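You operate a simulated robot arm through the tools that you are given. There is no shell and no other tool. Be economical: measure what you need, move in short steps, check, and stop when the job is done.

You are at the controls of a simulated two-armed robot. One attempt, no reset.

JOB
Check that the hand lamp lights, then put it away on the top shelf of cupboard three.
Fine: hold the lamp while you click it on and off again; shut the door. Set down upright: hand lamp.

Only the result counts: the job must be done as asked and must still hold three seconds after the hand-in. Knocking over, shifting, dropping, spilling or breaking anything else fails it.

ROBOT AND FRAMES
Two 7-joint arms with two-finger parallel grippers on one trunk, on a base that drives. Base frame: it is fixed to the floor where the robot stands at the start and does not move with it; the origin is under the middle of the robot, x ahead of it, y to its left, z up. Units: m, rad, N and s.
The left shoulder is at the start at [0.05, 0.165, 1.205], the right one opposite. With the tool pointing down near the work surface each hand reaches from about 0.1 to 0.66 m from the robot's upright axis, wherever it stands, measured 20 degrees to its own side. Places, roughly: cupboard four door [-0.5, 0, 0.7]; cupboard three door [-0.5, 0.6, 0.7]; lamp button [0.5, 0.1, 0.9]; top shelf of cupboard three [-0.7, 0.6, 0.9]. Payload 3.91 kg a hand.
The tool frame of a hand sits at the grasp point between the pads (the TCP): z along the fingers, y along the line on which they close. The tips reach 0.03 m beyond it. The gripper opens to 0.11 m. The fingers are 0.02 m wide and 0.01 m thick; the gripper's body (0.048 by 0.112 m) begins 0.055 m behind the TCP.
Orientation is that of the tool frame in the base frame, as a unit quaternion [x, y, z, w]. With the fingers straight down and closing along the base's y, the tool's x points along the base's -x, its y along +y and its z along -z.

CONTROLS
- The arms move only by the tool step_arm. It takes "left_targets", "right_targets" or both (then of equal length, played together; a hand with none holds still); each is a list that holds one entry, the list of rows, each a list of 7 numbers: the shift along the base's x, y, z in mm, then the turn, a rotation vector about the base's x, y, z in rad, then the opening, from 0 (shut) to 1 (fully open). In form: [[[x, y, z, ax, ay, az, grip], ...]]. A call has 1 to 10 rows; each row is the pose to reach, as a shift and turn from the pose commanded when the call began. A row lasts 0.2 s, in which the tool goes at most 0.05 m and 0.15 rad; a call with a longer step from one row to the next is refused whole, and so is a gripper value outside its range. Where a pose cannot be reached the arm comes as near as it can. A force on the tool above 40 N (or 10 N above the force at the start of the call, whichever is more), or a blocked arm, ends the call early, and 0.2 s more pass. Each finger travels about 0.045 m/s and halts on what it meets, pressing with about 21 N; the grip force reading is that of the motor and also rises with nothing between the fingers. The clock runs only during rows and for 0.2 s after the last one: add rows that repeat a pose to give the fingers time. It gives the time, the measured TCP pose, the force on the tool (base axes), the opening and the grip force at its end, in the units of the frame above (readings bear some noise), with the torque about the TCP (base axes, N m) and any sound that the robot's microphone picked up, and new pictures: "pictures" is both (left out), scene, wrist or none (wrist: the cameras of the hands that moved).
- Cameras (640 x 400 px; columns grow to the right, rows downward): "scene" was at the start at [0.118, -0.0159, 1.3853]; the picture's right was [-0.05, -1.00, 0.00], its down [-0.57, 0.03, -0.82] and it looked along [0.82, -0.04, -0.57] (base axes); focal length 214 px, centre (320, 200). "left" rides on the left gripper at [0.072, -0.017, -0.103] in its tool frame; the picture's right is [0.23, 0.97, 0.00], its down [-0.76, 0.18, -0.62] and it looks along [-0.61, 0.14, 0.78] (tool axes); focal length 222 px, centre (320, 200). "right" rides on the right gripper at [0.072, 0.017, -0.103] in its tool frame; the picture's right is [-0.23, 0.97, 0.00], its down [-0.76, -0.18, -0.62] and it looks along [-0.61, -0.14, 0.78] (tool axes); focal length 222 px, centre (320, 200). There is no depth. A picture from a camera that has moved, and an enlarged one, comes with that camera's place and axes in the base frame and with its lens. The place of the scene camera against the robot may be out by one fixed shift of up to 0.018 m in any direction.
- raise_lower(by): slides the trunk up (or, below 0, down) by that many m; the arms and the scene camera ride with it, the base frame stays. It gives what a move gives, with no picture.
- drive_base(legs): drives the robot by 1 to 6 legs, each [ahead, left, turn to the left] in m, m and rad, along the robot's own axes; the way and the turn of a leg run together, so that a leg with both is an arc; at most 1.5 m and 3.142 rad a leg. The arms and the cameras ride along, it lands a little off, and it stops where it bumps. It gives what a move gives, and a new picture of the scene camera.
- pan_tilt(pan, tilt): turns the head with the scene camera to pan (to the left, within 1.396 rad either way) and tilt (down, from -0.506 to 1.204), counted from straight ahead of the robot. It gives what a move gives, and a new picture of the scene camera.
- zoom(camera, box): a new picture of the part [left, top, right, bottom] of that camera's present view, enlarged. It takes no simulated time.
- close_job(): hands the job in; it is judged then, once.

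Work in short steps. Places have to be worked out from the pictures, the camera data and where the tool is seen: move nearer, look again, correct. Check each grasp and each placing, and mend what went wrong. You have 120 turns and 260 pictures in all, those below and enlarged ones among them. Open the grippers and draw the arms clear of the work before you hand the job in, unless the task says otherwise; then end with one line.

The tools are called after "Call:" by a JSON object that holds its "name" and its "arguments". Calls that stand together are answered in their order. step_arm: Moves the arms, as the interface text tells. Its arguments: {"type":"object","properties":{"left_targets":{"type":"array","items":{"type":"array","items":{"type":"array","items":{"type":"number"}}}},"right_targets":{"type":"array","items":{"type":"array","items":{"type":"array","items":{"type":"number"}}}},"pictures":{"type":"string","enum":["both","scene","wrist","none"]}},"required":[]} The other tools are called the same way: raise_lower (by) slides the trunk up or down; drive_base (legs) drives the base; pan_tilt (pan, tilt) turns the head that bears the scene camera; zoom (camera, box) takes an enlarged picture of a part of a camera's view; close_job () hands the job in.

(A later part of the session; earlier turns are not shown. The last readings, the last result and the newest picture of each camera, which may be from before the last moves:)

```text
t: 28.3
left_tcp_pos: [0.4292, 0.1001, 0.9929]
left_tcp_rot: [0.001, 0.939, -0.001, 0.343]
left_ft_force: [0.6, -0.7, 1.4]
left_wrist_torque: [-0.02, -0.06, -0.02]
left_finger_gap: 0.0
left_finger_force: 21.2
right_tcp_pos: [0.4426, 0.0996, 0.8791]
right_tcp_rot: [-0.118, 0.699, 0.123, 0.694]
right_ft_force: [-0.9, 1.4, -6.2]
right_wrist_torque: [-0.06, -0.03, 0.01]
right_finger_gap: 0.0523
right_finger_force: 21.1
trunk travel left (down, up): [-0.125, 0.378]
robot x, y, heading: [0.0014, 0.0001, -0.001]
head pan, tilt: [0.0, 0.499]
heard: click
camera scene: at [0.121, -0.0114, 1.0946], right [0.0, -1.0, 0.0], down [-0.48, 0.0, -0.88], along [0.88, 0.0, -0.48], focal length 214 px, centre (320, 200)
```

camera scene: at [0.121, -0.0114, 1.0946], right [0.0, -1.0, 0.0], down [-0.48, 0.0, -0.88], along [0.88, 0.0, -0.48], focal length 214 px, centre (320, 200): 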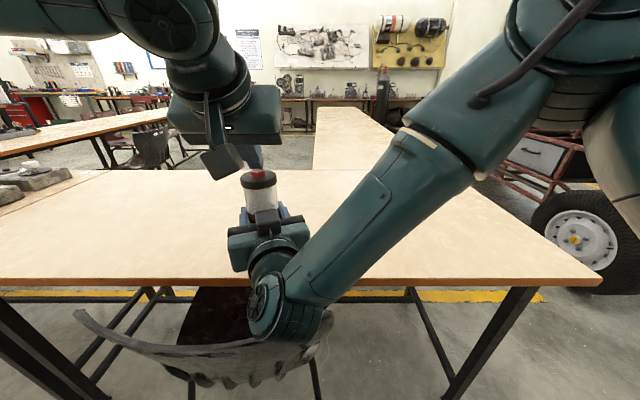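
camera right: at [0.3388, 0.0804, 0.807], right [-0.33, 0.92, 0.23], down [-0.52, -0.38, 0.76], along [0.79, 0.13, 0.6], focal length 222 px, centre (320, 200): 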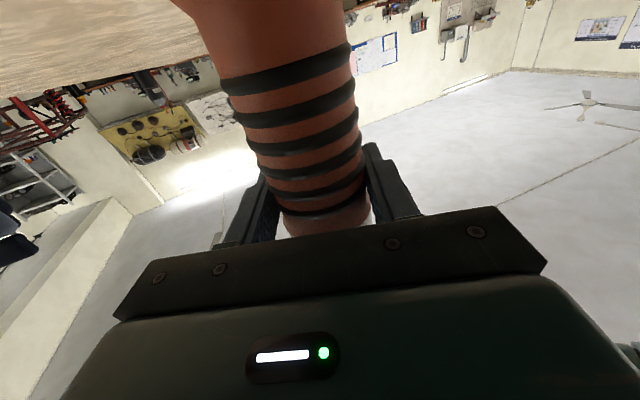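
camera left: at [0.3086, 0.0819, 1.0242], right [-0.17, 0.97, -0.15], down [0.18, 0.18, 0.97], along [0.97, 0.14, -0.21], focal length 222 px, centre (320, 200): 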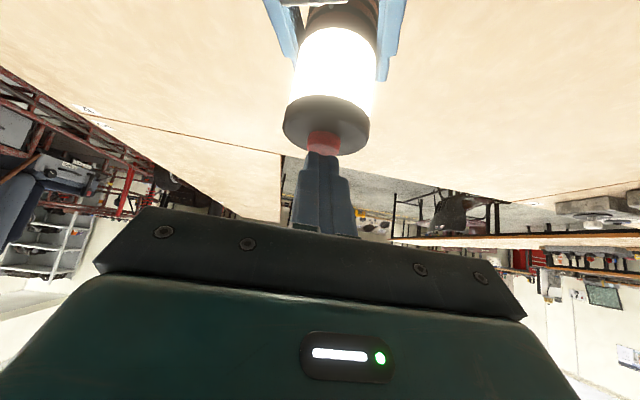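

The second click switched the lamp off. I'll lift the left hand away and back to its side, and raise the lamp a little.

Call:
{"name": "step_arm", "arguments": {"left_targets": [[[0, 0, 15, 0, 0, 0, 0], [0, 10, 40, 0, 0, 0, 0], [-10, 40, 50, 0, 0, 0, 0], [-30, 75, 50, 0, 0, 0, 0], [-55, 105, 50, 0, 0, 0, 0], [-80, 135, 50, 0, 0, 0, 0], [-100, 165, 50, 0, 0, 0, 0], [-120, 190, 40, 0, 0, 0, 0], [-120, 190, 40, 0, 0, 0, 0]]], "right_targets": [[[0, 0, 0, 0, 0, 0, 0], [0, 0, 0, 0, 0, 0, 0], [0, 0, 0, 0, 0, 0, 0], [0, 0, 10, 0, 0, 0, 0], [0, 0, 30, 0, 0, 0, 0], [0, 0, 50, 0, 0, 0, 0], [0, 0, 70, 0, 0, 0, 0], [0, 0, 80, 0, 0, 0, 0], [0, 0, 80, 0, 0, 0, 0]]], "pictures": "scene"}}

Call:
{"name": "pan_tilt", "arguments": {"pan": 1.0, "tilt": 0.7}}

Call:
{"name": "pan_tilt", "arguments": {"pan": 1.39, "tilt": 0.6}}

```text
t: 30.3
left_tcp_pos: [0.3081, 0.2893, 1.0321]
left_tcp_rot: [0.0, 0.939, 0.0, 0.343]
left_ft_force: [-0.1, 0.5, 0.0]
left_wrist_torque: [0.02, 0.03, -0.01]
left_finger_gap: 0.0
left_finger_force: 20.3
right_tcp_pos: [0.4453, 0.0993, 0.9597]
right_tcp_rot: [-0.118, 0.698, 0.122, 0.695]
right_ft_force: [0.2, -0.5, -3.7]
right_wrist_torque: [-0.02, 0.02, 0.01]
right_finger_gap: 0.0522
right_finger_force: 21.0
trunk travel left (down, up): [-0.125, 0.378]
robot x, y, heading: [-0.0027, 0.0018, -0.001]
head pan, tilt: [0.0, 0.499]
camera scene: at [0.1209, -0.0113, 1.0946], right [0.0, -1.0, 0.0], down [-0.48, 0.0, -0.88], along [0.88, 0.0, -0.48], focal length 214 px, centre (320, 200)
```

scene: 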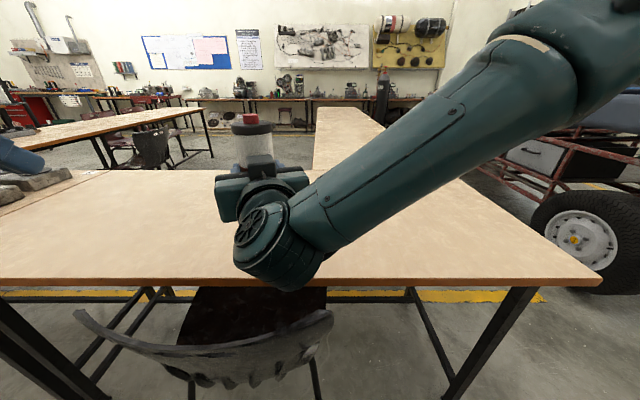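

```text
t: 31.6
left_tcp_pos: [0.3094, 0.2914, 1.0317]
left_tcp_rot: [0.0, 0.939, 0.0, 0.343]
left_ft_force: [1.0, 0.8, -0.9]
left_wrist_torque: [-0.02, 0.04, 0.01]
left_finger_gap: 0.0
left_finger_force: 20.9
right_tcp_pos: [0.4443, 0.099, 0.958]
right_tcp_rot: [-0.119, 0.699, 0.123, 0.695]
right_ft_force: [0.3, 0.7, -3.7]
right_wrist_torque: [0.01, -0.02, 0.01]
right_finger_gap: 0.0523
right_finger_force: 20.9
trunk travel left (down, up): [-0.125, 0.378]
robot x, y, heading: [-0.0018, -0.0004, 0.001]
head pan, tilt: [1.0, 0.7]
camera scene: at [0.0759, 0.0601, 1.0769], right [0.84, -0.54, 0.0], down [-0.35, -0.54, -0.76], along [0.41, 0.64, -0.64], focal length 214 px, centre (320, 200)
```

scene: 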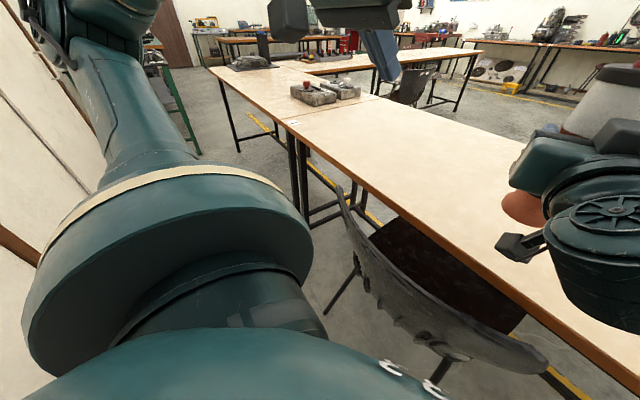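

```text
t: 32.4
left_tcp_pos: [0.309, 0.29, 1.0321]
left_tcp_rot: [0.0, 0.939, 0.0, 0.343]
left_ft_force: [0.3, -0.5, -0.6]
left_wrist_torque: [0.03, 0.01, 0.06]
left_finger_gap: 0.0
left_finger_force: 20.9
right_tcp_pos: [0.4452, 0.0994, 0.9586]
right_tcp_rot: [-0.119, 0.698, 0.123, 0.695]
right_ft_force: [-1.2, -1.1, -2.3]
right_wrist_torque: [0.02, -0.01, -0.01]
right_finger_gap: 0.0524
right_finger_force: 21.1
trunk travel left (down, up): [-0.125, 0.378]
robot x, y, heading: [0.0021, -0.0017, 0.002]
head pan, tilt: [1.389, 0.6]
camera scene: at [0.046, 0.0755, 1.0855], right [0.98, -0.18, 0.0], down [-0.1, -0.56, -0.82], along [0.15, 0.81, -0.57], focal length 214 px, centre (320, 200)
```

scene: 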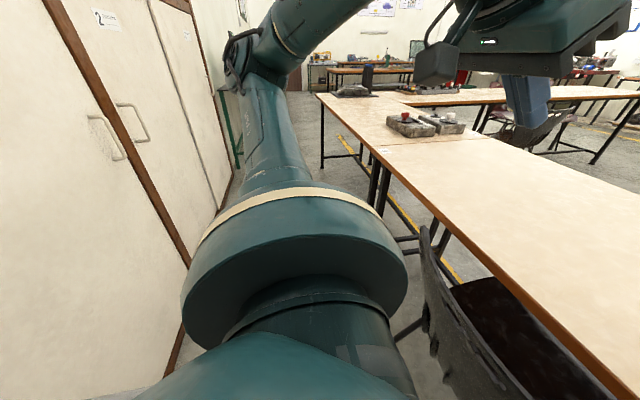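

Beyond the chair the aisle is clear out to y of about 1.5. Door 3's handle is near (-0.48, 0.87, 0.86). I'll back off the chair slightly and slide left along the aisle.

Call:
{"name": "drive_base", "arguments": {"legs": [[-0.04, 0.1, 0], [0, 0.45, 0], [0, 0.45, 0]]}}

```text
t: 42.1
left_tcp_pos: [0.2581, 1.29, 1.0323]
left_tcp_rot: [-0.006, 0.939, 0.002, 0.343]
left_ft_force: [0.4, 0.1, 0.0]
left_wrist_torque: [0.01, -0.01, 0.02]
left_finger_gap: 0.0
left_finger_force: 21.2
right_tcp_pos: [0.3971, 1.1007, 0.9589]
right_tcp_rot: [-0.123, 0.697, 0.126, 0.695]
right_ft_force: [-0.1, 0.0, -3.0]
right_wrist_torque: [-0.05, -0.02, 0.02]
right_finger_gap: 0.0519
right_finger_force: 21.1
trunk travel left (down, up): [-0.125, 0.378]
robot x, y, heading: [-0.0485, 0.9958, 0.015]
head pan, tilt: [1.389, 0.6]
camera scene: at [-0.0015, 1.0724, 1.0856], right [0.99, -0.17, 0.0], down [-0.1, -0.56, -0.82], along [0.14, 0.81, -0.57], focal length 214 px, centre (320, 200)
```

scene: 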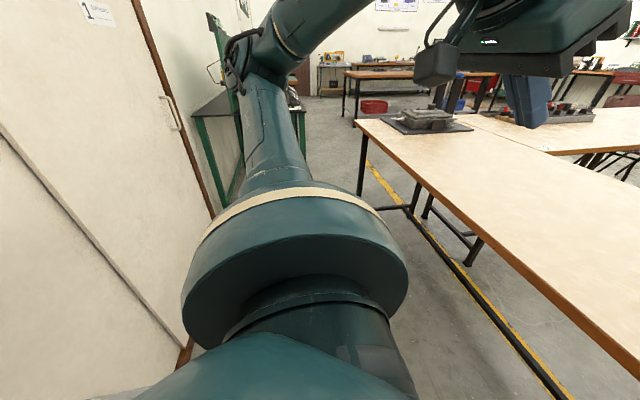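

The aisle here is clear. I'll move a little toward the table to gain turning room, then turn left in two halves.

Call:
{"name": "drive_base", "arguments": {"legs": [[0.14, 0, 0]]}}

Call:
{"name": "drive_base", "arguments": {"legs": [[0, 0, 1.0]]}}

```text
t: 43.5
left_tcp_pos: [0.4018, 1.2918, 1.0309]
left_tcp_rot: [-0.006, 0.939, 0.003, 0.344]
left_ft_force: [0.5, 0.1, 0.0]
left_wrist_torque: [-0.02, -0.01, -0.02]
left_finger_gap: 0.0
left_finger_force: 20.5
right_tcp_pos: [0.5404, 1.102, 0.9599]
right_tcp_rot: [-0.123, 0.698, 0.127, 0.694]
right_ft_force: [-0.3, 0.2, -3.3]
right_wrist_torque: [0.01, -0.02, -0.01]
right_finger_gap: 0.0522
right_finger_force: 20.8
trunk travel left (down, up): [-0.125, 0.378]
robot x, y, heading: [0.0958, 0.9972, 0.012]
head pan, tilt: [1.389, 0.6]
camera scene: at [0.1426, 1.0743, 1.0855], right [0.99, -0.17, 0.0], down [-0.09, -0.56, -0.82], along [0.14, 0.81, -0.57], focal length 214 px, centre (320, 200)
```

scene: 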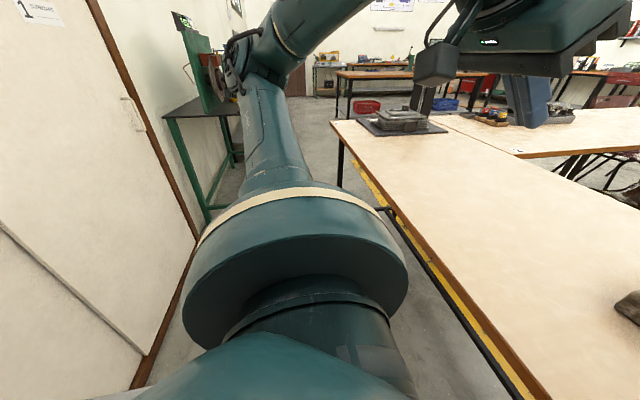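

```text
t: 46.3
left_tcp_pos: [0.0326, 1.4164, 1.0329]
left_tcp_rot: [-0.439, 0.83, 0.16, 0.303]
left_ft_force: [0.0, 0.6, -0.4]
left_wrist_torque: [0.02, 0.03, 0.01]
left_finger_gap: 0.0001
left_finger_force: 21.1
right_tcp_pos: [0.2673, 1.4211, 0.9599]
right_tcp_rot: [-0.432, 0.561, 0.433, 0.557]
right_ft_force: [0.1, -1.0, -3.1]
right_wrist_torque: [0.0, -0.01, -0.02]
right_finger_gap: 0.052
right_finger_force: 21.5
trunk travel left (down, up): [-0.125, 0.378]
robot x, y, heading: [0.0985, 0.9977, 0.975]
head pan, tilt: [1.389, 0.6]
camera scene: at [0.052, 1.0733, 1.0856], right [0.7, 0.71, 0.0], down [0.4, -0.4, -0.82], along [-0.59, 0.58, -0.57], focal length 214 px, centre (320, 200)
```

scene: 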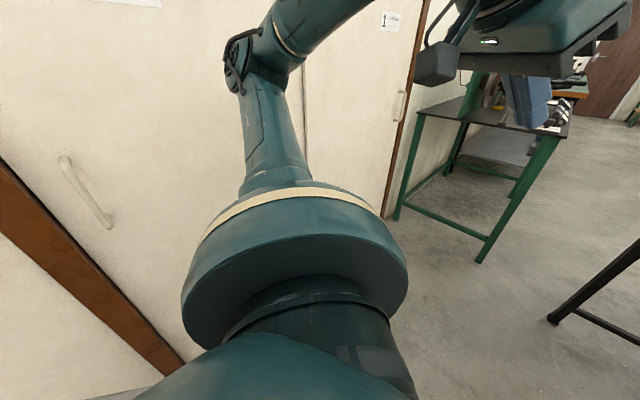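

Clean so far. I'll go on turning until I face the cupboards, with the head facing ahead.

Call:
{"name": "drive_base", "arguments": {"legs": [[0, 0, 1.08]]}}

Call:
{"name": "drive_base", "arguments": {"legs": [[0, 0, 1.07]]}}

Call:
{"name": "pan_tilt", "arguments": {"pan": 0.4, "tilt": 0.3}}

```text
t: 49.4
left_tcp_pos: [-0.3017, 1.135, 1.033]
left_tcp_rot: [0.804, -0.485, -0.294, -0.177]
left_ft_force: [-0.3, -1.1, -0.1]
left_wrist_torque: [0.02, -0.02, 0.02]
left_finger_gap: 0.0
left_finger_force: 21.3
right_tcp_pos: [-0.1974, 1.3461, 0.9592]
right_tcp_rot: [0.66, -0.259, -0.658, -0.254]
right_ft_force: [-0.2, 0.7, -4.1]
right_wrist_torque: [-0.01, -0.02, -0.01]
right_finger_gap: 0.0522
right_finger_force: 21.3
trunk travel left (down, up): [-0.125, 0.378]
robot x, y, heading: [0.0979, 0.9962, 2.057]
head pan, tilt: [1.389, 0.6]
camera scene: at [0.0001, 0.9864, 1.0856], right [-0.3, 0.95, 0.0], down [0.54, 0.17, -0.82], along [-0.79, -0.25, -0.57], focal length 214 px, centre (320, 200)
```

scene: 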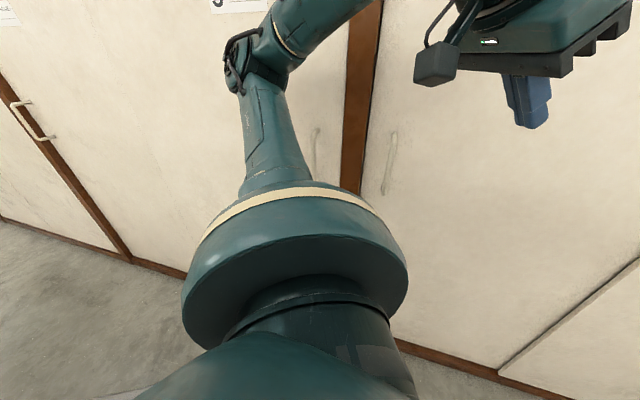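

```text
t: 52.5
left_tcp_pos: [-0.213, 0.7106, 1.0326]
left_tcp_rot: [0.939, -0.003, -0.344, -0.001]
left_ft_force: [0.6, -0.2, 1.1]
left_wrist_torque: [0.01, 0.0, -0.03]
left_finger_gap: 0.0
left_finger_force: 20.7
right_tcp_pos: [-0.3469, 0.9026, 0.9585]
right_tcp_rot: [0.699, 0.116, -0.695, 0.12]
right_ft_force: [0.4, -0.2, -4.3]
right_wrist_torque: [-0.02, -0.04, -0.02]
right_finger_gap: 0.0521
right_finger_force: 20.7
trunk travel left (down, up): [-0.125, 0.378]
robot x, y, heading: [0.096, 0.9998, 3.132]
head pan, tilt: [1.389, 0.6]
camera scene: at [0.0521, 0.9001, 1.0856], right [-0.98, 0.19, 0.0], down [0.11, 0.55, -0.82], along [-0.16, -0.81, -0.57], focal length 214 px, centre (320, 200)
```

scene: 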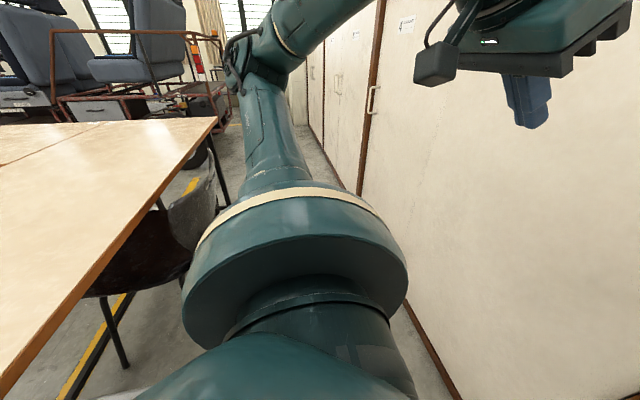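

```text
t: 53.8
left_tcp_pos: [-0.2132, 0.7103, 1.0322]
left_tcp_rot: [0.939, -0.003, -0.343, -0.001]
left_ft_force: [0.0, 0.2, 0.0]
left_wrist_torque: [0.04, 0.0, 0.03]
left_finger_gap: 0.0001
left_finger_force: 21.0
right_tcp_pos: [-0.3478, 0.9022, 0.9594]
right_tcp_rot: [0.699, 0.116, -0.695, 0.12]
right_ft_force: [0.6, 0.1, -2.7]
right_wrist_torque: [0.0, 0.0, 0.0]
right_finger_gap: 0.0521
right_finger_force: 21.2
trunk travel left (down, up): [-0.125, 0.378]
robot x, y, heading: [0.0921, 0.9981, 3.137]
head pan, tilt: [0.4, 0.3]
camera scene: at [-0.0175, 0.9512, 1.113], right [-0.38, 0.92, 0.0], down [0.27, 0.11, -0.96], along [-0.88, -0.37, -0.3], focal length 214 px, centre (320, 200)
```

scene: 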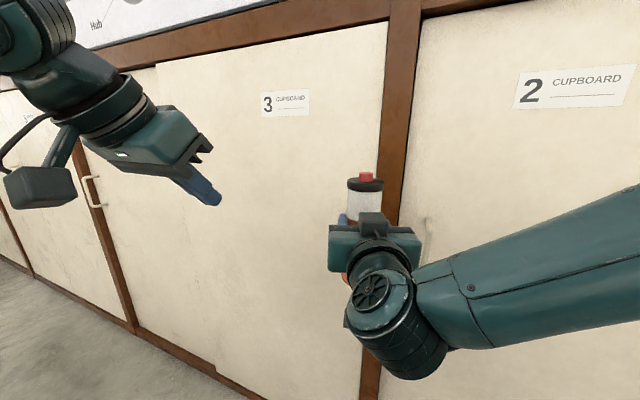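

I'm facing the cupboards, with door 3 ahead and to the left. The lamp hand hides the handle, so I'll move it right, clear of the door.

Call:
{"name": "step_arm", "arguments": {"right_targets": [[[5, 40, 0, 0, 0, 0, 0], [10, 80, 0, 0, 0, 0, 0], [15, 120, 0, 0, 0, 0, 0], [20, 160, 0, 0, 0, 0, 0], [25, 200, 0, 0, 0, 0, 0], [30, 240, 0, 0, 0, 0, 0], [30, 240, 0, 0, 0, 0, 0]]], "pictures": "scene"}}

Call:
{"name": "zoom", "arguments": {"camera": "scene", "box": [240, 120, 460, 380]}}

```text
t: 55.4
left_tcp_pos: [-0.2132, 0.7109, 1.0327]
left_tcp_rot: [0.939, -0.003, -0.343, -0.001]
left_ft_force: [0.4, 0.0, 0.0]
left_wrist_torque: [0.03, 0.01, -0.01]
left_finger_gap: 0.0
left_finger_force: 21.2
right_tcp_pos: [-0.3466, 1.1384, 0.9676]
right_tcp_rot: [0.699, 0.116, -0.695, 0.12]
right_ft_force: [-0.1, 0.3, -3.2]
right_wrist_torque: [0.03, -0.01, -0.02]
right_finger_gap: 0.0519
right_finger_force: 20.6
right hand out of reach, approached as far as the arm can: row 5, 6, 7
trunk travel left (down, up): [-0.125, 0.378]
robot x, y, heading: [0.0991, 0.9958, 3.137]
head pan, tilt: [0.4, 0.3]
camera scene: at [-0.0175, 0.9515, 1.113], right [-0.38, 0.92, 0.0], down [0.27, 0.11, -0.96], along [-0.88, -0.36, -0.3], focal length 214 px, centre (320, 200)
```

scene: 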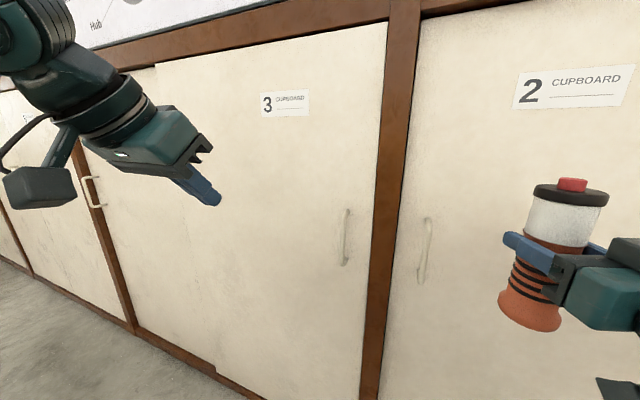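

```text
1.54 times, centred on (350, 250) of scene
camera zoom: at [-0.0175, 0.9515, 1.113], right [-0.38, 0.92, 0.0], down [0.27, 0.11, -0.96], along [-0.88, -0.36, -0.3], focal length 330 px, centre (274, 123)
```

zoom: 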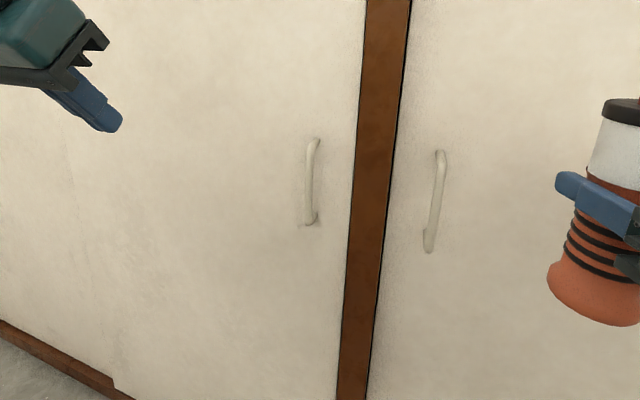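

Handle 3 is a vertical bar near (-0.46, 0.836, 0.88), straight ahead of the left shoulder. I'll level the left hand, open it, and stand off in front of the handle.

Call:
{"name": "step_arm", "arguments": {"left_targets": [[[-30, 20, -5, 0, 0.1, 0, 0.2], [-60, 40, -15, 0, 0.2, 0, 0.5], [-90, 60, -30, 0, 0.33, 0, 0.8], [-110, 80, -50, 0, 0.46, 0, 1], [-120, 95, -70, 0, 0.6, 0, 1], [-125, 110, -90, 0, 0.73, 0, 1], [-125, 120, -120, 0, 0.87, 0, 1], [-125, 125, -150, 0, 0.87, 0, 1], [-125, 125, -150, 0, 0.87, 0, 1]]]}}

```text
t: 57.4
left_tcp_pos: [-0.3574, 0.8451, 0.8794]
left_tcp_rot: [-0.707, 0.005, 0.708, 0.001]
left_ft_force: [-0.4, -0.3, 0.3]
left_wrist_torque: [0.0, 0.0, -0.02]
left_finger_gap: 0.11
left_finger_force: 0.0
left hand out of reach, approached as far as the arm can: row 5, 6, 7, 8, 9
right_tcp_pos: [-0.3465, 1.1382, 0.968]
right_tcp_rot: [0.699, 0.117, -0.695, 0.12]
right_ft_force: [0.3, 0.2, -3.7]
right_wrist_torque: [-0.02, -0.06, 0.02]
right_finger_gap: 0.0522
right_finger_force: 20.9
trunk travel left (down, up): [-0.125, 0.378]
robot x, y, heading: [0.0974, 0.9971, 3.133]
head pan, tilt: [0.4, 0.3]
camera scene: at [-0.0176, 0.9514, 1.113], right [-0.38, 0.92, 0.0], down [0.27, 0.11, -0.96], along [-0.88, -0.36, -0.3], focal length 214 px, centre (320, 200)
camera left: at [-0.254, 0.8598, 0.806], right [-0.01, -0.97, -0.22], down [0.62, -0.18, 0.76], along [-0.78, -0.13, 0.61], focal length 222 px, centre (320, 200)
```

scene: 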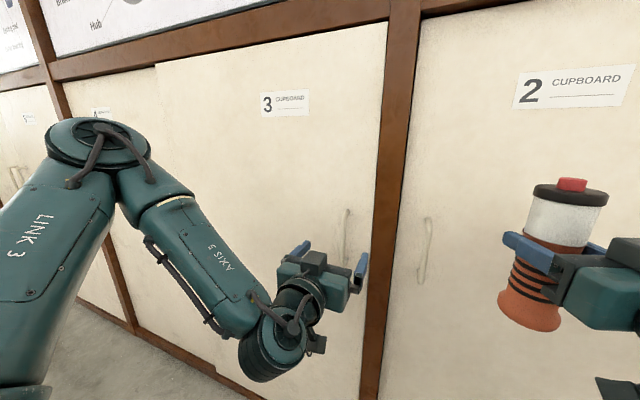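
left: 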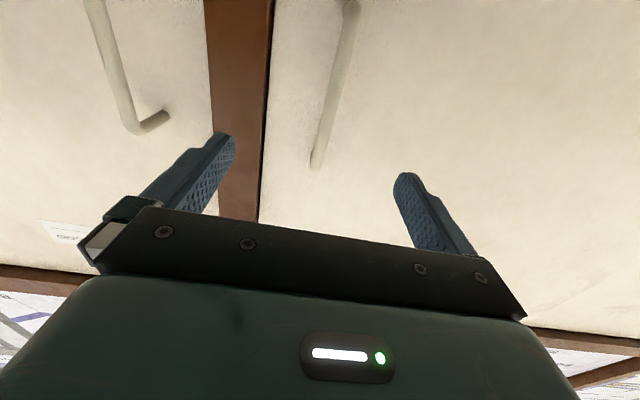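

Triangulating gives the bar at y of about 0.838, x about -0.485, spanning z 0.82–0.93. I'll advance with open fingers so the bar goes between them.

Call:
{"name": "step_arm", "arguments": {"left_targets": [[[-30, -7, 0, 0, 0, 0, 1], [-60, -7, 0, 0, 0, 0, 1], [-80, -7, 0, 0, 0, 0, 1], [-95, -7, 0, 0, 0, 0, 1], [-105, -7, 0, 0, 0, 0, 1], [-105, -7, 0, 0, 0, 0, 1]]]}}

Call:
{"name": "zoom", "arguments": {"camera": "scene", "box": [280, 200, 400, 320]}}

```text
t: 58.6
left_tcp_pos: [-0.4518, 0.8396, 0.8805]
left_tcp_rot: [0.708, -0.009, -0.707, -0.005]
left_ft_force: [20.0, -7.0, 4.0]
left_wrist_torque: [0.32, 0.31, -1.11]
left_finger_gap: 0.1064
left_finger_force: 0.0
right_tcp_pos: [-0.345, 1.1364, 0.9684]
right_tcp_rot: [0.699, 0.117, -0.695, 0.12]
right_ft_force: [0.3, -0.7, -3.5]
right_wrist_torque: [0.0, 0.0, -0.02]
right_finger_gap: 0.0519
right_finger_force: 21.1
trunk travel left (down, up): [-0.125, 0.378]
robot x, y, heading: [0.0969, 0.9941, 3.14]
head pan, tilt: [0.4, 0.3]
stopped in row 6 (left hand): the force on the tool passed its limit at 49 N (the readings are from after the stop); the commanded pose is now the measured one
camera scene: at [-0.0145, 0.9504, 1.1134], right [-0.38, 0.92, 0.0], down [0.27, 0.11, -0.96], along [-0.88, -0.37, -0.29], focal length 214 px, centre (320, 200)
camera left: at [-0.3483, 0.8525, 0.8078], right [-0.02, -0.97, -0.22], down [0.62, -0.19, 0.76], along [-0.79, -0.12, 0.61], focal length 222 px, centre (320, 200)
```

scene: 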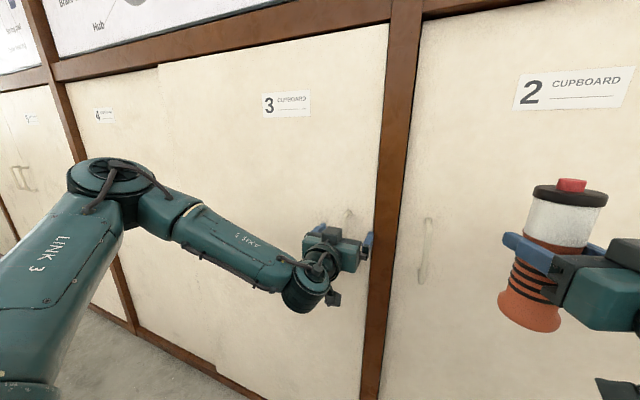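
left: 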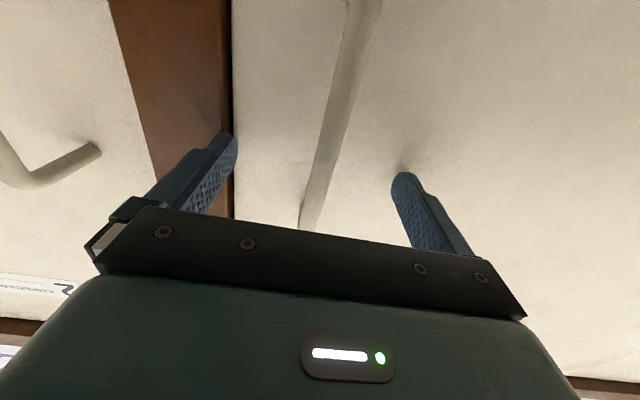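

```text
3.33 times, centred on (340, 260) of scene
camera zoom: at [-0.0145, 0.9504, 1.1134], right [-0.38, 0.92, 0.0], down [0.27, 0.11, -0.96], along [-0.88, -0.37, -0.29], focal length 715 px, centre (253, 0)
```

zoom: 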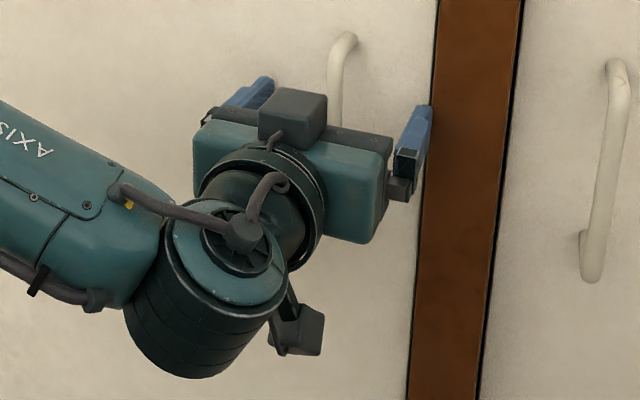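

The fingertips met the door at x of about -0.482, and the bar is between the fingers. I'll back off 6 mm and close on it.

Call:
{"name": "step_arm", "arguments": {"left_targets": [[[6, 0, 0, 0, 0, 0, 1], [6, 0, 0, 0, 0, 0, 0.7], [6, 0, 0, 0, 0, 0, 0.4], [6, 0, 0, 0, 0, 0, 0.2], [6, 0, 0, 0, 0, 0, 0], [6, 0, 0, 0, 0, 0, 0], [6, 0, 0, 0, 0, 0, 0], [6, 0, 0, 0, 0, 0, 0]]], "pictures": "wrist"}}

```text
t: 60.4
left_tcp_pos: [-0.4498, 0.8395, 0.8782]
left_tcp_rot: [0.709, -0.01, -0.705, -0.005]
left_ft_force: [-1.2, 4.4, -1.0]
left_wrist_torque: [0.67, 0.06, -0.03]
left_finger_gap: 0.012
left_finger_force: 42.5
right_tcp_pos: [-0.3458, 1.1384, 0.9684]
right_tcp_rot: [0.699, 0.117, -0.696, 0.12]
right_ft_force: [-0.6, 0.3, -3.2]
right_wrist_torque: [-0.01, -0.02, 0.04]
right_finger_gap: 0.0518
right_finger_force: 20.7
trunk travel left (down, up): [-0.125, 0.378]
robot x, y, heading: [0.0988, 0.9974, 3.137]
head pan, tilt: [0.4, 0.3]
camera left: at [-0.3444, 0.8535, 0.8064], right [-0.02, -0.98, -0.22], down [0.61, -0.19, 0.77], along [-0.79, -0.12, 0.6], focal length 222 px, centre (320, 200)
```

left: 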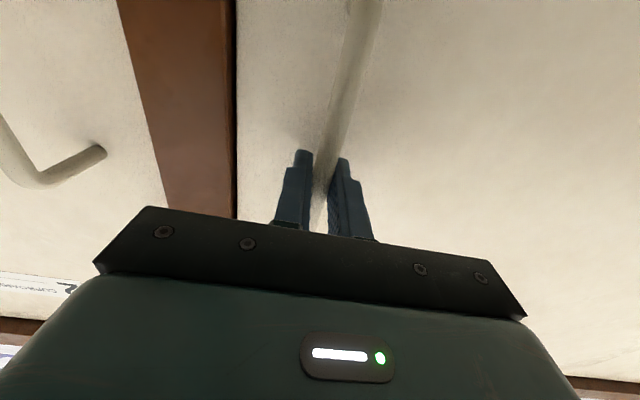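

The bar is gripped at a 12 mm gap. I'll pull the door along its arc, taking the hinge at y≈0.30, turning the hand with it to about 0.2 rad.

Call:
{"name": "step_arm", "arguments": {"left_targets": [[[13, -1, 0, 0, 0, -0.025, 0], [27, -2, 0, 0, 0, -0.05, 0], [40, -4, 0, 0, 0, -0.075, 0], [53, -6, 0, 0, 0, -0.1, 0], [67, -9, 0, 0, 0, -0.125, 0], [80, -11, 0, 0, 0, -0.15, 0], [93, -14, 0, 0, 0, -0.175, 0], [106, -18, 0, 0, 0, -0.2, 0], [106, -18, 0, 0, 0, -0.2, 0]]]}}

```text
t: 60.9
left_tcp_pos: [-0.44, 0.8333, 0.8769]
left_tcp_rot: [0.708, -0.015, -0.706, -0.01]
left_ft_force: [-16.8, 2.0, -6.1]
left_wrist_torque: [0.24, -0.17, 0.11]
left_finger_gap: 0.0119
left_finger_force: 45.1
right_tcp_pos: [-0.3495, 1.138, 0.9663]
right_tcp_rot: [0.701, 0.116, -0.694, 0.119]
right_ft_force: [-0.7, 0.4, -3.6]
right_wrist_torque: [0.0, -0.02, -0.02]
right_finger_gap: 0.0522
right_finger_force: 20.5
trunk travel left (down, up): [-0.125, 0.378]
robot x, y, heading: [0.0934, 0.9979, 3.138]
head pan, tilt: [0.4, 0.3]
stopped in row 2 (left hand): the force on the tool passed its limit at 50 N (the readings are from after the stop); the commanded pose is now the measured one
camera scene: at [-0.02, 0.9513, 1.1126], right [-0.38, 0.92, 0.0], down [0.28, 0.11, -0.95], along [-0.88, -0.36, -0.3], focal length 214 px, centre (320, 200)
camera left: at [-0.3363, 0.8459, 0.8052], right [-0.03, -0.97, -0.22], down [0.62, -0.19, 0.76], along [-0.79, -0.11, 0.61], focal length 222 px, centre (320, 200)
```

scene: 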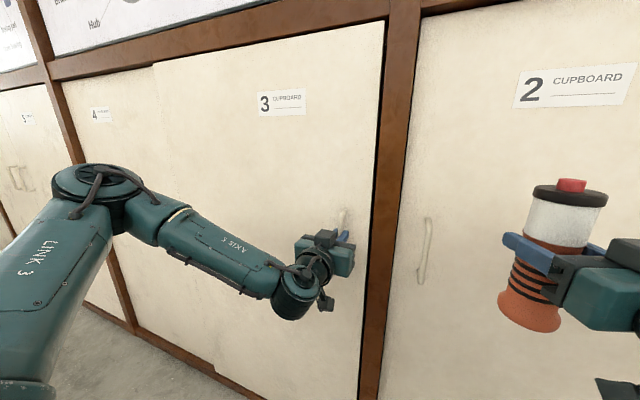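
left: 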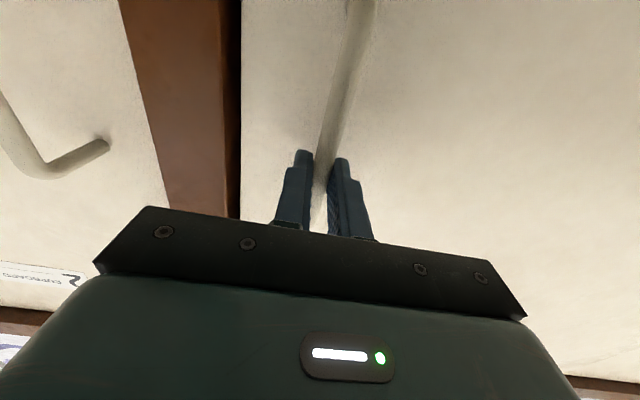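

The force spiked at a catch, and the door edge may have come off slightly. I'll pull again, more slowly.

Call:
{"name": "step_arm", "arguments": {"left_targets": [[[4, 0, 0, 0, 0, -0.01, 0], [8, 0, 0, 0, 0, -0.015, 0], [13, -1, 0, 0, 0, -0.025, 0], [18, -1, 0, 0, 0, -0.035, 0], [24, -2, 0, 0, 0, -0.045, 0], [30, -3, 0, 0, 0, -0.055, 0], [36, -4, 0, 0, 0, -0.07, 0], [42, -5, 0, 0, 0, -0.08, 0], [50, -6, 0, 0, 0, -0.09, 0], [50, -6, 0, 0, 0, -0.09, 0]]]}}

```text
t: 61.3
left_tcp_pos: [-0.4411, 0.8317, 0.8783]
left_tcp_rot: [0.708, -0.014, -0.706, -0.011]
left_ft_force: [-19.6, 2.9, -6.4]
left_wrist_torque: [0.21, 0.07, 0.08]
left_finger_gap: 0.0117
left_finger_force: 45.0
right_tcp_pos: [-0.3497, 1.1394, 0.9642]
right_tcp_rot: [0.7, 0.117, -0.694, 0.12]
right_ft_force: [-1.0, 0.0, -3.9]
right_wrist_torque: [-0.01, -0.01, 0.02]
right_finger_gap: 0.052
right_finger_force: 20.8
trunk travel left (down, up): [-0.125, 0.378]
robot x, y, heading: [0.0951, 1.001, 3.132]
head pan, tilt: [0.4, 0.3]
stopped in row 1 (left hand): the force on the tool passed its limit at 44 N (the readings are from after the stop); the commanded pose is now the measured one
camera scene: at [-0.0208, 0.9515, 1.1127], right [-0.38, 0.92, 0.0], down [0.28, 0.11, -0.95], along [-0.88, -0.36, -0.3], focal length 214 px, centre (320, 200)
camera left: at [-0.336, 0.8448, 0.8051], right [-0.03, -0.97, -0.22], down [0.62, -0.2, 0.76], along [-0.79, -0.11, 0.61], focal length 222 px, centre (320, 200)
```

scene: 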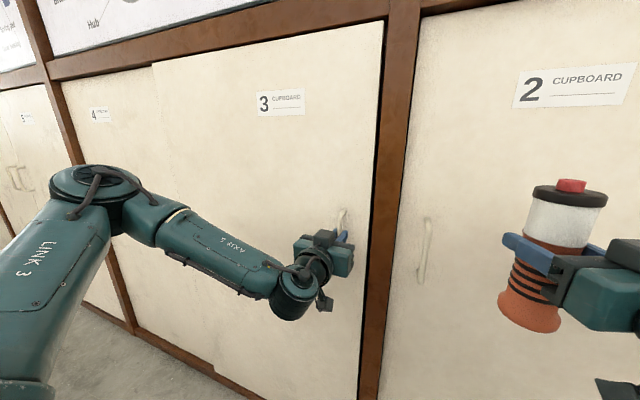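
left: 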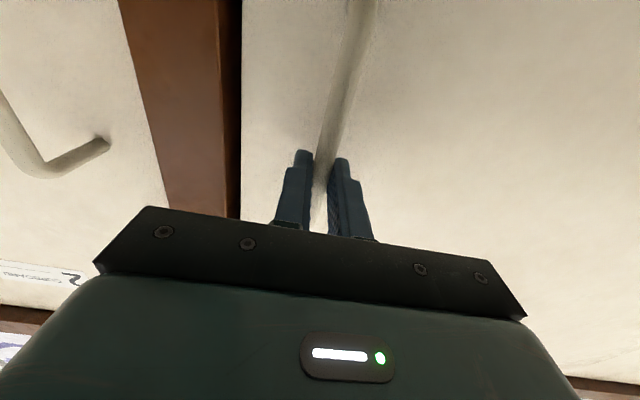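

The gap at the door edge is growing slightly, so something like friction or a magnet is resisting. I'll pull in 1–2 mm increments.

Call:
{"name": "step_arm", "arguments": {"left_targets": [[[0.5, 0, 0, 0, 0, 0, 0], [1, 0, 0, 0, 0, 0, 0], [1.5, 0, 0, 0, 0, 0, 0], [2, 0, 0, 0, 0, 0, 0], [2.5, 0, 0, 0, 0, 0, 0], [3, 0, 0, 0, 0, 0, 0], [3.5, 0, 0, 0, 0, 0, 0], [4, 0, 0, 0, 0, 0, 0], [5, 0, 0, 0, 0, 0, 0], [6, 0, 0, 0, 0, 0, 0]]], "pictures": "wrist"}}

```text
t: 62.5
left_tcp_pos: [-0.4411, 0.8319, 0.8783]
left_tcp_rot: [0.707, -0.013, -0.707, -0.009]
left_ft_force: [-18.0, 2.2, -6.2]
left_wrist_torque: [0.25, -0.06, 0.03]
left_finger_gap: 0.0115
left_finger_force: 44.9
right_tcp_pos: [-0.3501, 1.1388, 0.9647]
right_tcp_rot: [0.701, 0.116, -0.693, 0.12]
right_ft_force: [-0.2, -1.0, -2.8]
right_wrist_torque: [0.0, -0.01, -0.03]
right_finger_gap: 0.0521
right_finger_force: 21.7
trunk travel left (down, up): [-0.125, 0.378]
robot x, y, heading: [0.0995, 0.9957, 3.134]
head pan, tilt: [0.4, 0.3]
stopped in row 5 (left hand): the force on the tool passed its limit at 41 N (the readings are from after the stop); the commanded pose is now the measured one
camera left: at [-0.3359, 0.8442, 0.8051], right [-0.03, -0.97, -0.22], down [0.62, -0.19, 0.76], along [-0.79, -0.11, 0.61], focal length 222 px, centre (320, 200)
```

left: 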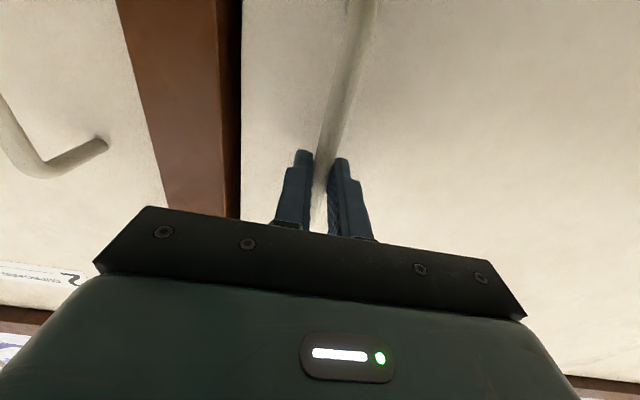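

Moving the hand in -y did widen the gap at the edge, and the panels overlap with outer-edge handles. These are sliding doors, so I'll ease the pull off and slide door 3 left (-y).

Call:
{"name": "step_arm", "arguments": {"left_targets": [[[-3, 0, 0, 0, 0, 0, 0], [-5, -3, 0, 0, 0, 0, 0], [-6, -8, 0, 0, 0, 0, 0], [-6, -14, 0, 0, 0, 0, 0], [-6, -22, 0, 0, 0, 0, 0], [-6, -30, 0, 0, 0, 0, 0], [-6, -40, 0, 0, 0, 0, 0], [-6, -50, 0, 0, 0, 0, 0]]]}}

```text
t: 64.3
left_tcp_pos: [-0.4415, 0.7823, 0.8781]
left_tcp_rot: [0.708, -0.013, -0.706, -0.011]
left_ft_force: [32.8, 0.1, -21.1]
left_wrist_torque: [0.24, -0.79, -0.05]
left_finger_gap: 0.0118
left_finger_force: 44.8
right_tcp_pos: [-0.3454, 1.1378, 0.9685]
right_tcp_rot: [0.699, 0.117, -0.695, 0.12]
right_ft_force: [-0.6, -0.3, -2.6]
right_wrist_torque: [-0.01, -0.03, 0.01]
right_finger_gap: 0.052
right_finger_force: 20.9
trunk travel left (down, up): [-0.125, 0.378]
robot x, y, heading: [0.0953, 0.9968, 3.13]
head pan, tilt: [0.4, 0.3]
camera scene: at [-0.0176, 0.9507, 1.1131], right [-0.38, 0.92, 0.0], down [0.27, 0.11, -0.96], along [-0.88, -0.36, -0.3], focal length 214 px, centre (320, 200)
camera left: at [-0.3359, 0.794, 0.8056], right [-0.04, -0.97, -0.22], down [0.61, -0.2, 0.76], along [-0.79, -0.11, 0.6], focal length 222 px, centre (320, 200)
```

scene: 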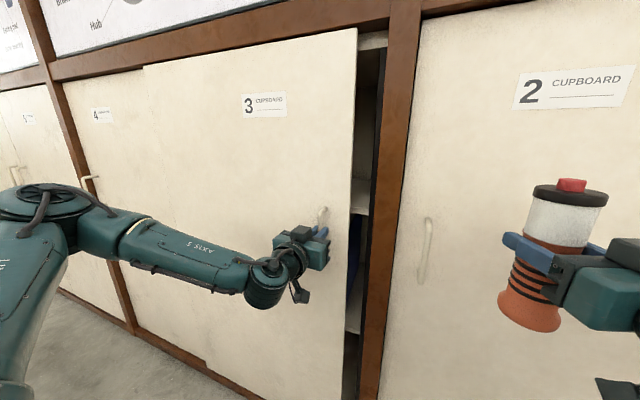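
left: 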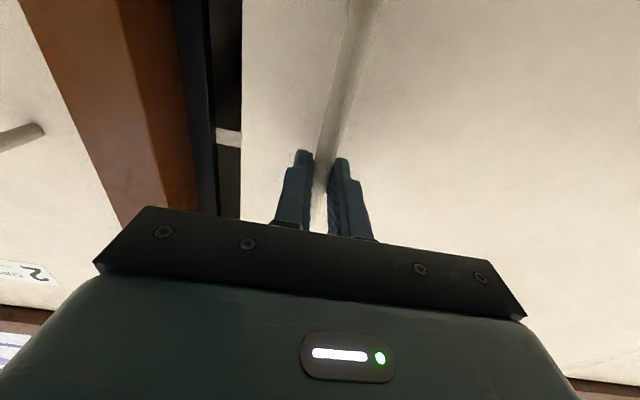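

It slides, and the shelves show in the gap. I'll relieve the push against the door and keep sliding.

Call:
{"name": "step_arm", "arguments": {"left_targets": [[[3, 0, -2, 0, 0, 0, 0], [5, -8, -3, 0, 0, 0, 0], [5, -25, -3, 0, 0, 0, 0], [5, -45, -3, 0, 0, 0, 0], [5, -70, -3, 0, 0, 0, 0], [5, -95, -3, 0, 0, 0, 0], [5, -120, -3, 0, 0, 0, 0], [5, -145, -3, 0, 0, 0, 0], [5, -170, -3, 0, 0, 0, 0], [5, -195, -3, 0, 0, 0, 0]]], "pictures": "scene"}}

```text
t: 66.5
left_tcp_pos: [-0.4395, 0.5856, 0.8786]
left_tcp_rot: [-0.705, 0.012, 0.709, 0.009]
left_ft_force: [-32.5, -4.5, 2.0]
left_wrist_torque: [0.38, 0.85, 0.06]
left_finger_gap: 0.0117
left_finger_force: 45.4
right_tcp_pos: [-0.3507, 1.1379, 0.9661]
right_tcp_rot: [0.7, 0.117, -0.695, 0.119]
right_ft_force: [-0.2, 0.0, -2.8]
right_wrist_torque: [0.0, -0.01, 0.04]
right_finger_gap: 0.0521
right_finger_force: 21.5
trunk travel left (down, up): [-0.125, 0.378]
robot x, y, heading: [0.0972, 0.9981, 3.138]
head pan, tilt: [0.4, 0.3]
camera scene: at [-0.0208, 0.9508, 1.1128], right [-0.38, 0.92, 0.0], down [0.28, 0.11, -0.95], along [-0.88, -0.36, -0.3], focal length 214 px, centre (320, 200)
```

scene: 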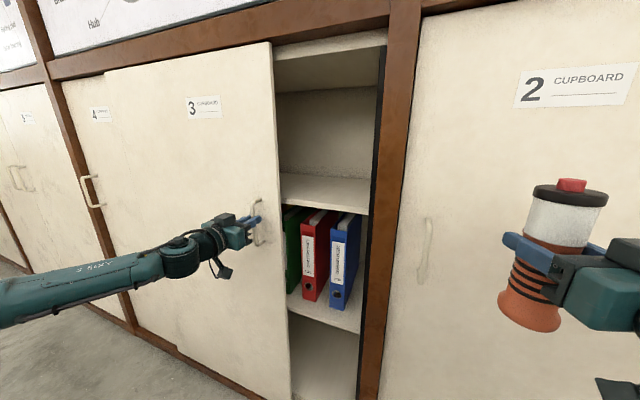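

The top shelf is empty, with binders on the shelf below. I'll slide the door another 0.15 m, easing the x force.

Call:
{"name": "step_arm", "arguments": {"left_targets": [[[-2, 0, 0, 0, 0, 0, 0], [-2, -10, 0, 0, 0, 0, 0], [-2, -30, 0, 0, 0, 0, 0], [-2, -50, 0, 0, 0, 0, 0], [-2, -75, 0, 0, 0, 0, 0], [-2, -100, 0, 0, 0, 0, 0], [-2, -125, 0, 0, 0, 0, 0], [-2, -150, 0, 0, 0, 0, 0], [-2, -150, 0, 0, 0, 0, 0]]], "pictures": "scene"}}

```text
t: 68.5
left_tcp_pos: [-0.4401, 0.433, 0.8772]
left_tcp_rot: [-0.706, 0.012, 0.709, 0.009]
left_ft_force: [6.1, -4.7, -0.4]
left_wrist_torque: [0.24, -0.72, 0.23]
left_finger_gap: 0.0118
left_finger_force: 45.0
right_tcp_pos: [-0.3479, 1.1384, 0.9669]
right_tcp_rot: [0.7, 0.117, -0.694, 0.12]
right_ft_force: [0.0, -0.3, -3.2]
right_wrist_torque: [0.02, -0.02, -0.03]
right_finger_gap: 0.052
right_finger_force: 20.9
trunk travel left (down, up): [-0.125, 0.378]
robot x, y, heading: [0.0977, 0.9977, 3.132]
head pan, tilt: [0.4, 0.3]
camera scene: at [-0.0183, 0.9509, 1.1131], right [-0.38, 0.92, 0.0], down [0.27, 0.11, -0.96], along [-0.88, -0.36, -0.3], focal length 214 px, centre (320, 200)
```

scene: 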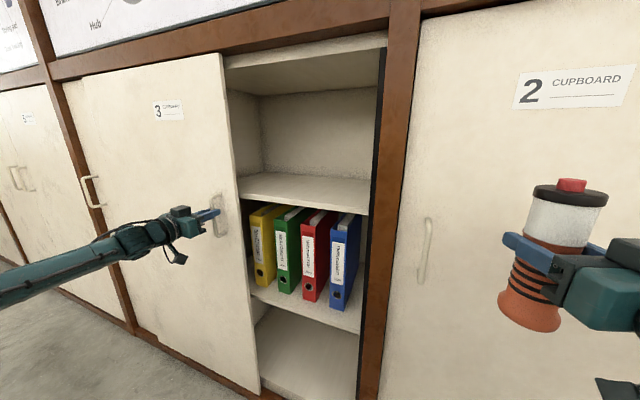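

The opening spans roughly y 0.49–0.88. The shelf surface is near z 0.92 with about 0.35 m of headroom. I'll release the handle and draw the left hand straight back.

Call:
{"name": "step_arm", "arguments": {"left_targets": [[[0, 0, 0, 0, 0, 0, 0.2], [0, 0, 0, 0, 0, 0, 0.4], [0, 0, 0, 0, 0, 0, 0.5], [0, 0, 0, 0, 0, 0, 0.5], [20, 0, 0, 0, 0, 0, 0.5], [50, 0, 0, 0, 0, 0, 0.5], [80, 0, 0, 0, 0, 0, 0.5], [110, 0, 0, 0, 0, 0, 0.5], [110, 0, 0, 0, 0, 0, 0.5]]], "pictures": "scene"}}

```text
t: 70.5
left_tcp_pos: [-0.33, 0.4402, 0.8779]
left_tcp_rot: [-0.706, 0.014, 0.708, 0.01]
left_ft_force: [-0.4, 0.1, -0.2]
left_wrist_torque: [0.0, -0.01, 0.01]
left_finger_gap: 0.0549
left_finger_force: 0.0
right_tcp_pos: [-0.348, 1.1381, 0.9667]
right_tcp_rot: [0.7, 0.116, -0.695, 0.119]
right_ft_force: [-0.4, 0.4, -3.7]
right_wrist_torque: [0.01, 0.0, 0.01]
right_finger_gap: 0.052
right_finger_force: 21.2
trunk travel left (down, up): [-0.125, 0.378]
robot x, y, heading: [0.097, 0.9978, 3.135]
head pan, tilt: [0.4, 0.3]
camera scene: at [-0.0186, 0.9514, 1.113], right [-0.38, 0.92, 0.0], down [0.27, 0.11, -0.96], along [-0.88, -0.36, -0.3], focal length 214 px, centre (320, 200)
```

scene: 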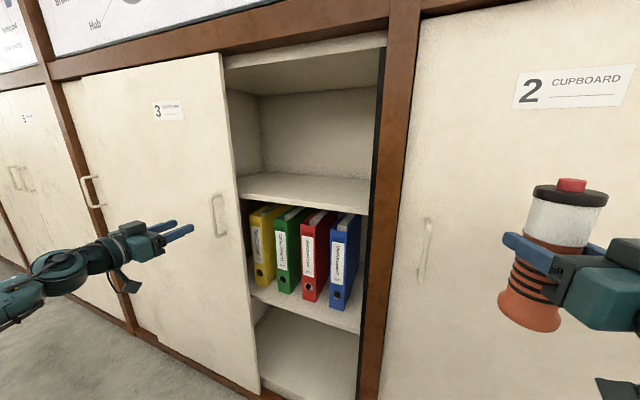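

The handle is released and the door stays open. I'll drive 0.2 m to the robot's left, to put the lamp arm better in front of the opening.

Call:
{"name": "drive_base", "arguments": {"legs": [[0, 0.2, 0]]}}

```text
t: 72.8
left_tcp_pos: [-0.3336, 0.2443, 0.8779]
left_tcp_rot: [-0.705, 0.015, 0.708, 0.012]
left_ft_force: [-0.4, -0.7, -0.7]
left_wrist_torque: [0.01, 0.03, 0.0]
left_finger_gap: 0.0549
left_finger_force: 0.1
right_tcp_pos: [-0.3487, 0.9431, 0.9667]
right_tcp_rot: [0.7, 0.115, -0.695, 0.118]
right_ft_force: [-0.1, -0.2, -4.1]
right_wrist_torque: [-0.05, 0.02, -0.02]
right_finger_gap: 0.0522
right_finger_force: 20.9
trunk travel left (down, up): [-0.125, 0.378]
robot x, y, heading: [0.0936, 0.803, 3.132]
head pan, tilt: [0.4, 0.3]
camera scene: at [-0.0207, 0.7552, 1.113], right [-0.38, 0.93, 0.0], down [0.27, 0.11, -0.96], along [-0.88, -0.36, -0.3], focal length 214 px, centre (320, 200)
```

scene: 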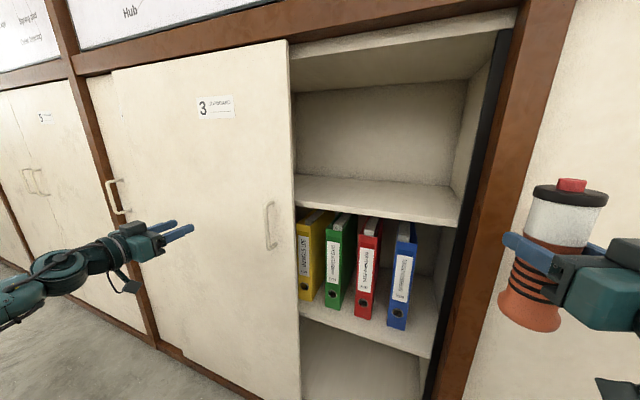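

I'll zoom in on the shelf to fix its edge and height.

Call:
{"name": "zoom", "arguments": {"camera": "scene", "box": [270, 60, 530, 260]}}

```text
2.00 times, centred on (400, 160) of scene
camera zoom: at [-0.0207, 0.7552, 1.113], right [-0.38, 0.93, 0.0], down [0.27, 0.11, -0.96], along [-0.88, -0.36, -0.3], focal length 429 px, centre (160, 280)
```

zoom: 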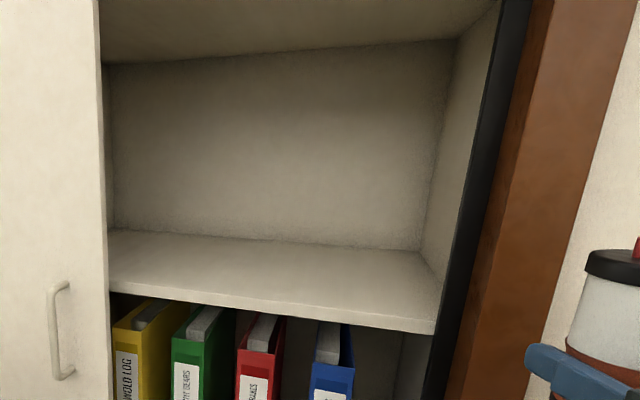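

The shelf top is at z≈0.93, running from x≈-0.53 back to -0.91. I'll raise the lamp to about z 1.08 and bring it in front of the opening.

Call:
{"name": "step_arm", "arguments": {"right_targets": [[[0, -10, 30, 0, 0, 0, 0], [0, -25, 60, 0, 0, 0, 0], [-5, -50, 90, 0, 0, 0, 0], [-10, -80, 115, 0, 0, 0, 0], [-15, -115, 115, 0, 0, 0, 0], [-20, -150, 115, 0, 0, 0, 0], [-20, -190, 115, 0, 0, 0, 0], [-30, -220, 115, 0, 0, 0, 0], [-30, -220, 115, 0, 0, 0, 0]]]}}

```text
t: 74.8
left_tcp_pos: [-0.3345, 0.2441, 0.8781]
left_tcp_rot: [-0.705, 0.015, 0.709, 0.011]
left_ft_force: [0.7, 0.8, -0.9]
left_wrist_torque: [0.0, 0.01, 0.03]
left_finger_gap: 0.0551
left_finger_force: 0.1
right_tcp_pos: [-0.3774, 0.7222, 1.082]
right_tcp_rot: [0.7, 0.114, -0.695, 0.118]
right_ft_force: [0.3, -0.6, -3.8]
right_wrist_torque: [-0.01, -0.05, 0.02]
right_finger_gap: 0.0517
right_finger_force: 21.2
trunk travel left (down, up): [-0.125, 0.378]
robot x, y, heading: [0.0927, 0.8034, 3.128]
head pan, tilt: [0.4, 0.3]
camera scene: at [-0.0207, 0.755, 1.113], right [-0.38, 0.93, 0.0], down [0.27, 0.11, -0.96], along [-0.88, -0.36, -0.3], focal length 214 px, centre (320, 200)
camera right: at [-0.2744, 0.7392, 1.0107], right [0.32, -0.92, 0.23], down [0.53, 0.37, 0.76], along [-0.79, -0.12, 0.6], focal length 222 px, centre (320, 200)
```

scene: 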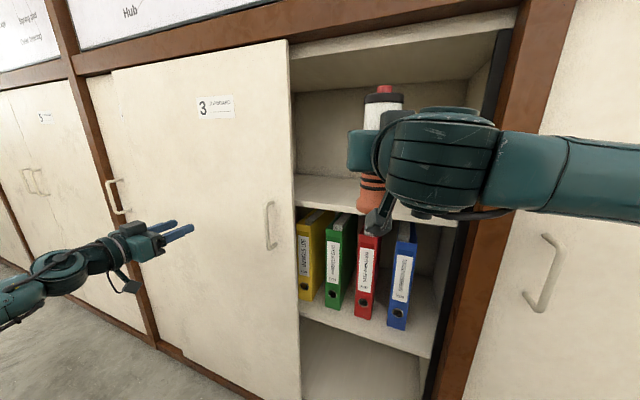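
right: 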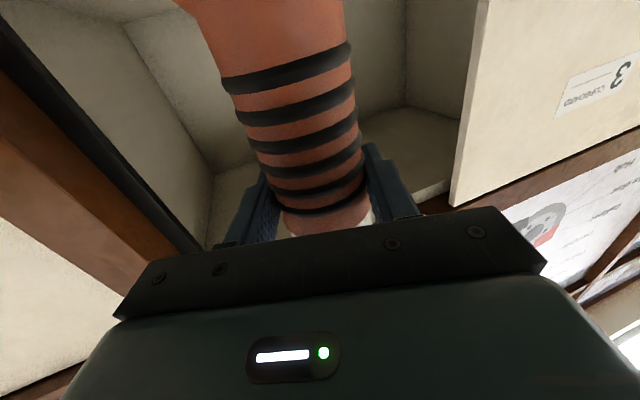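

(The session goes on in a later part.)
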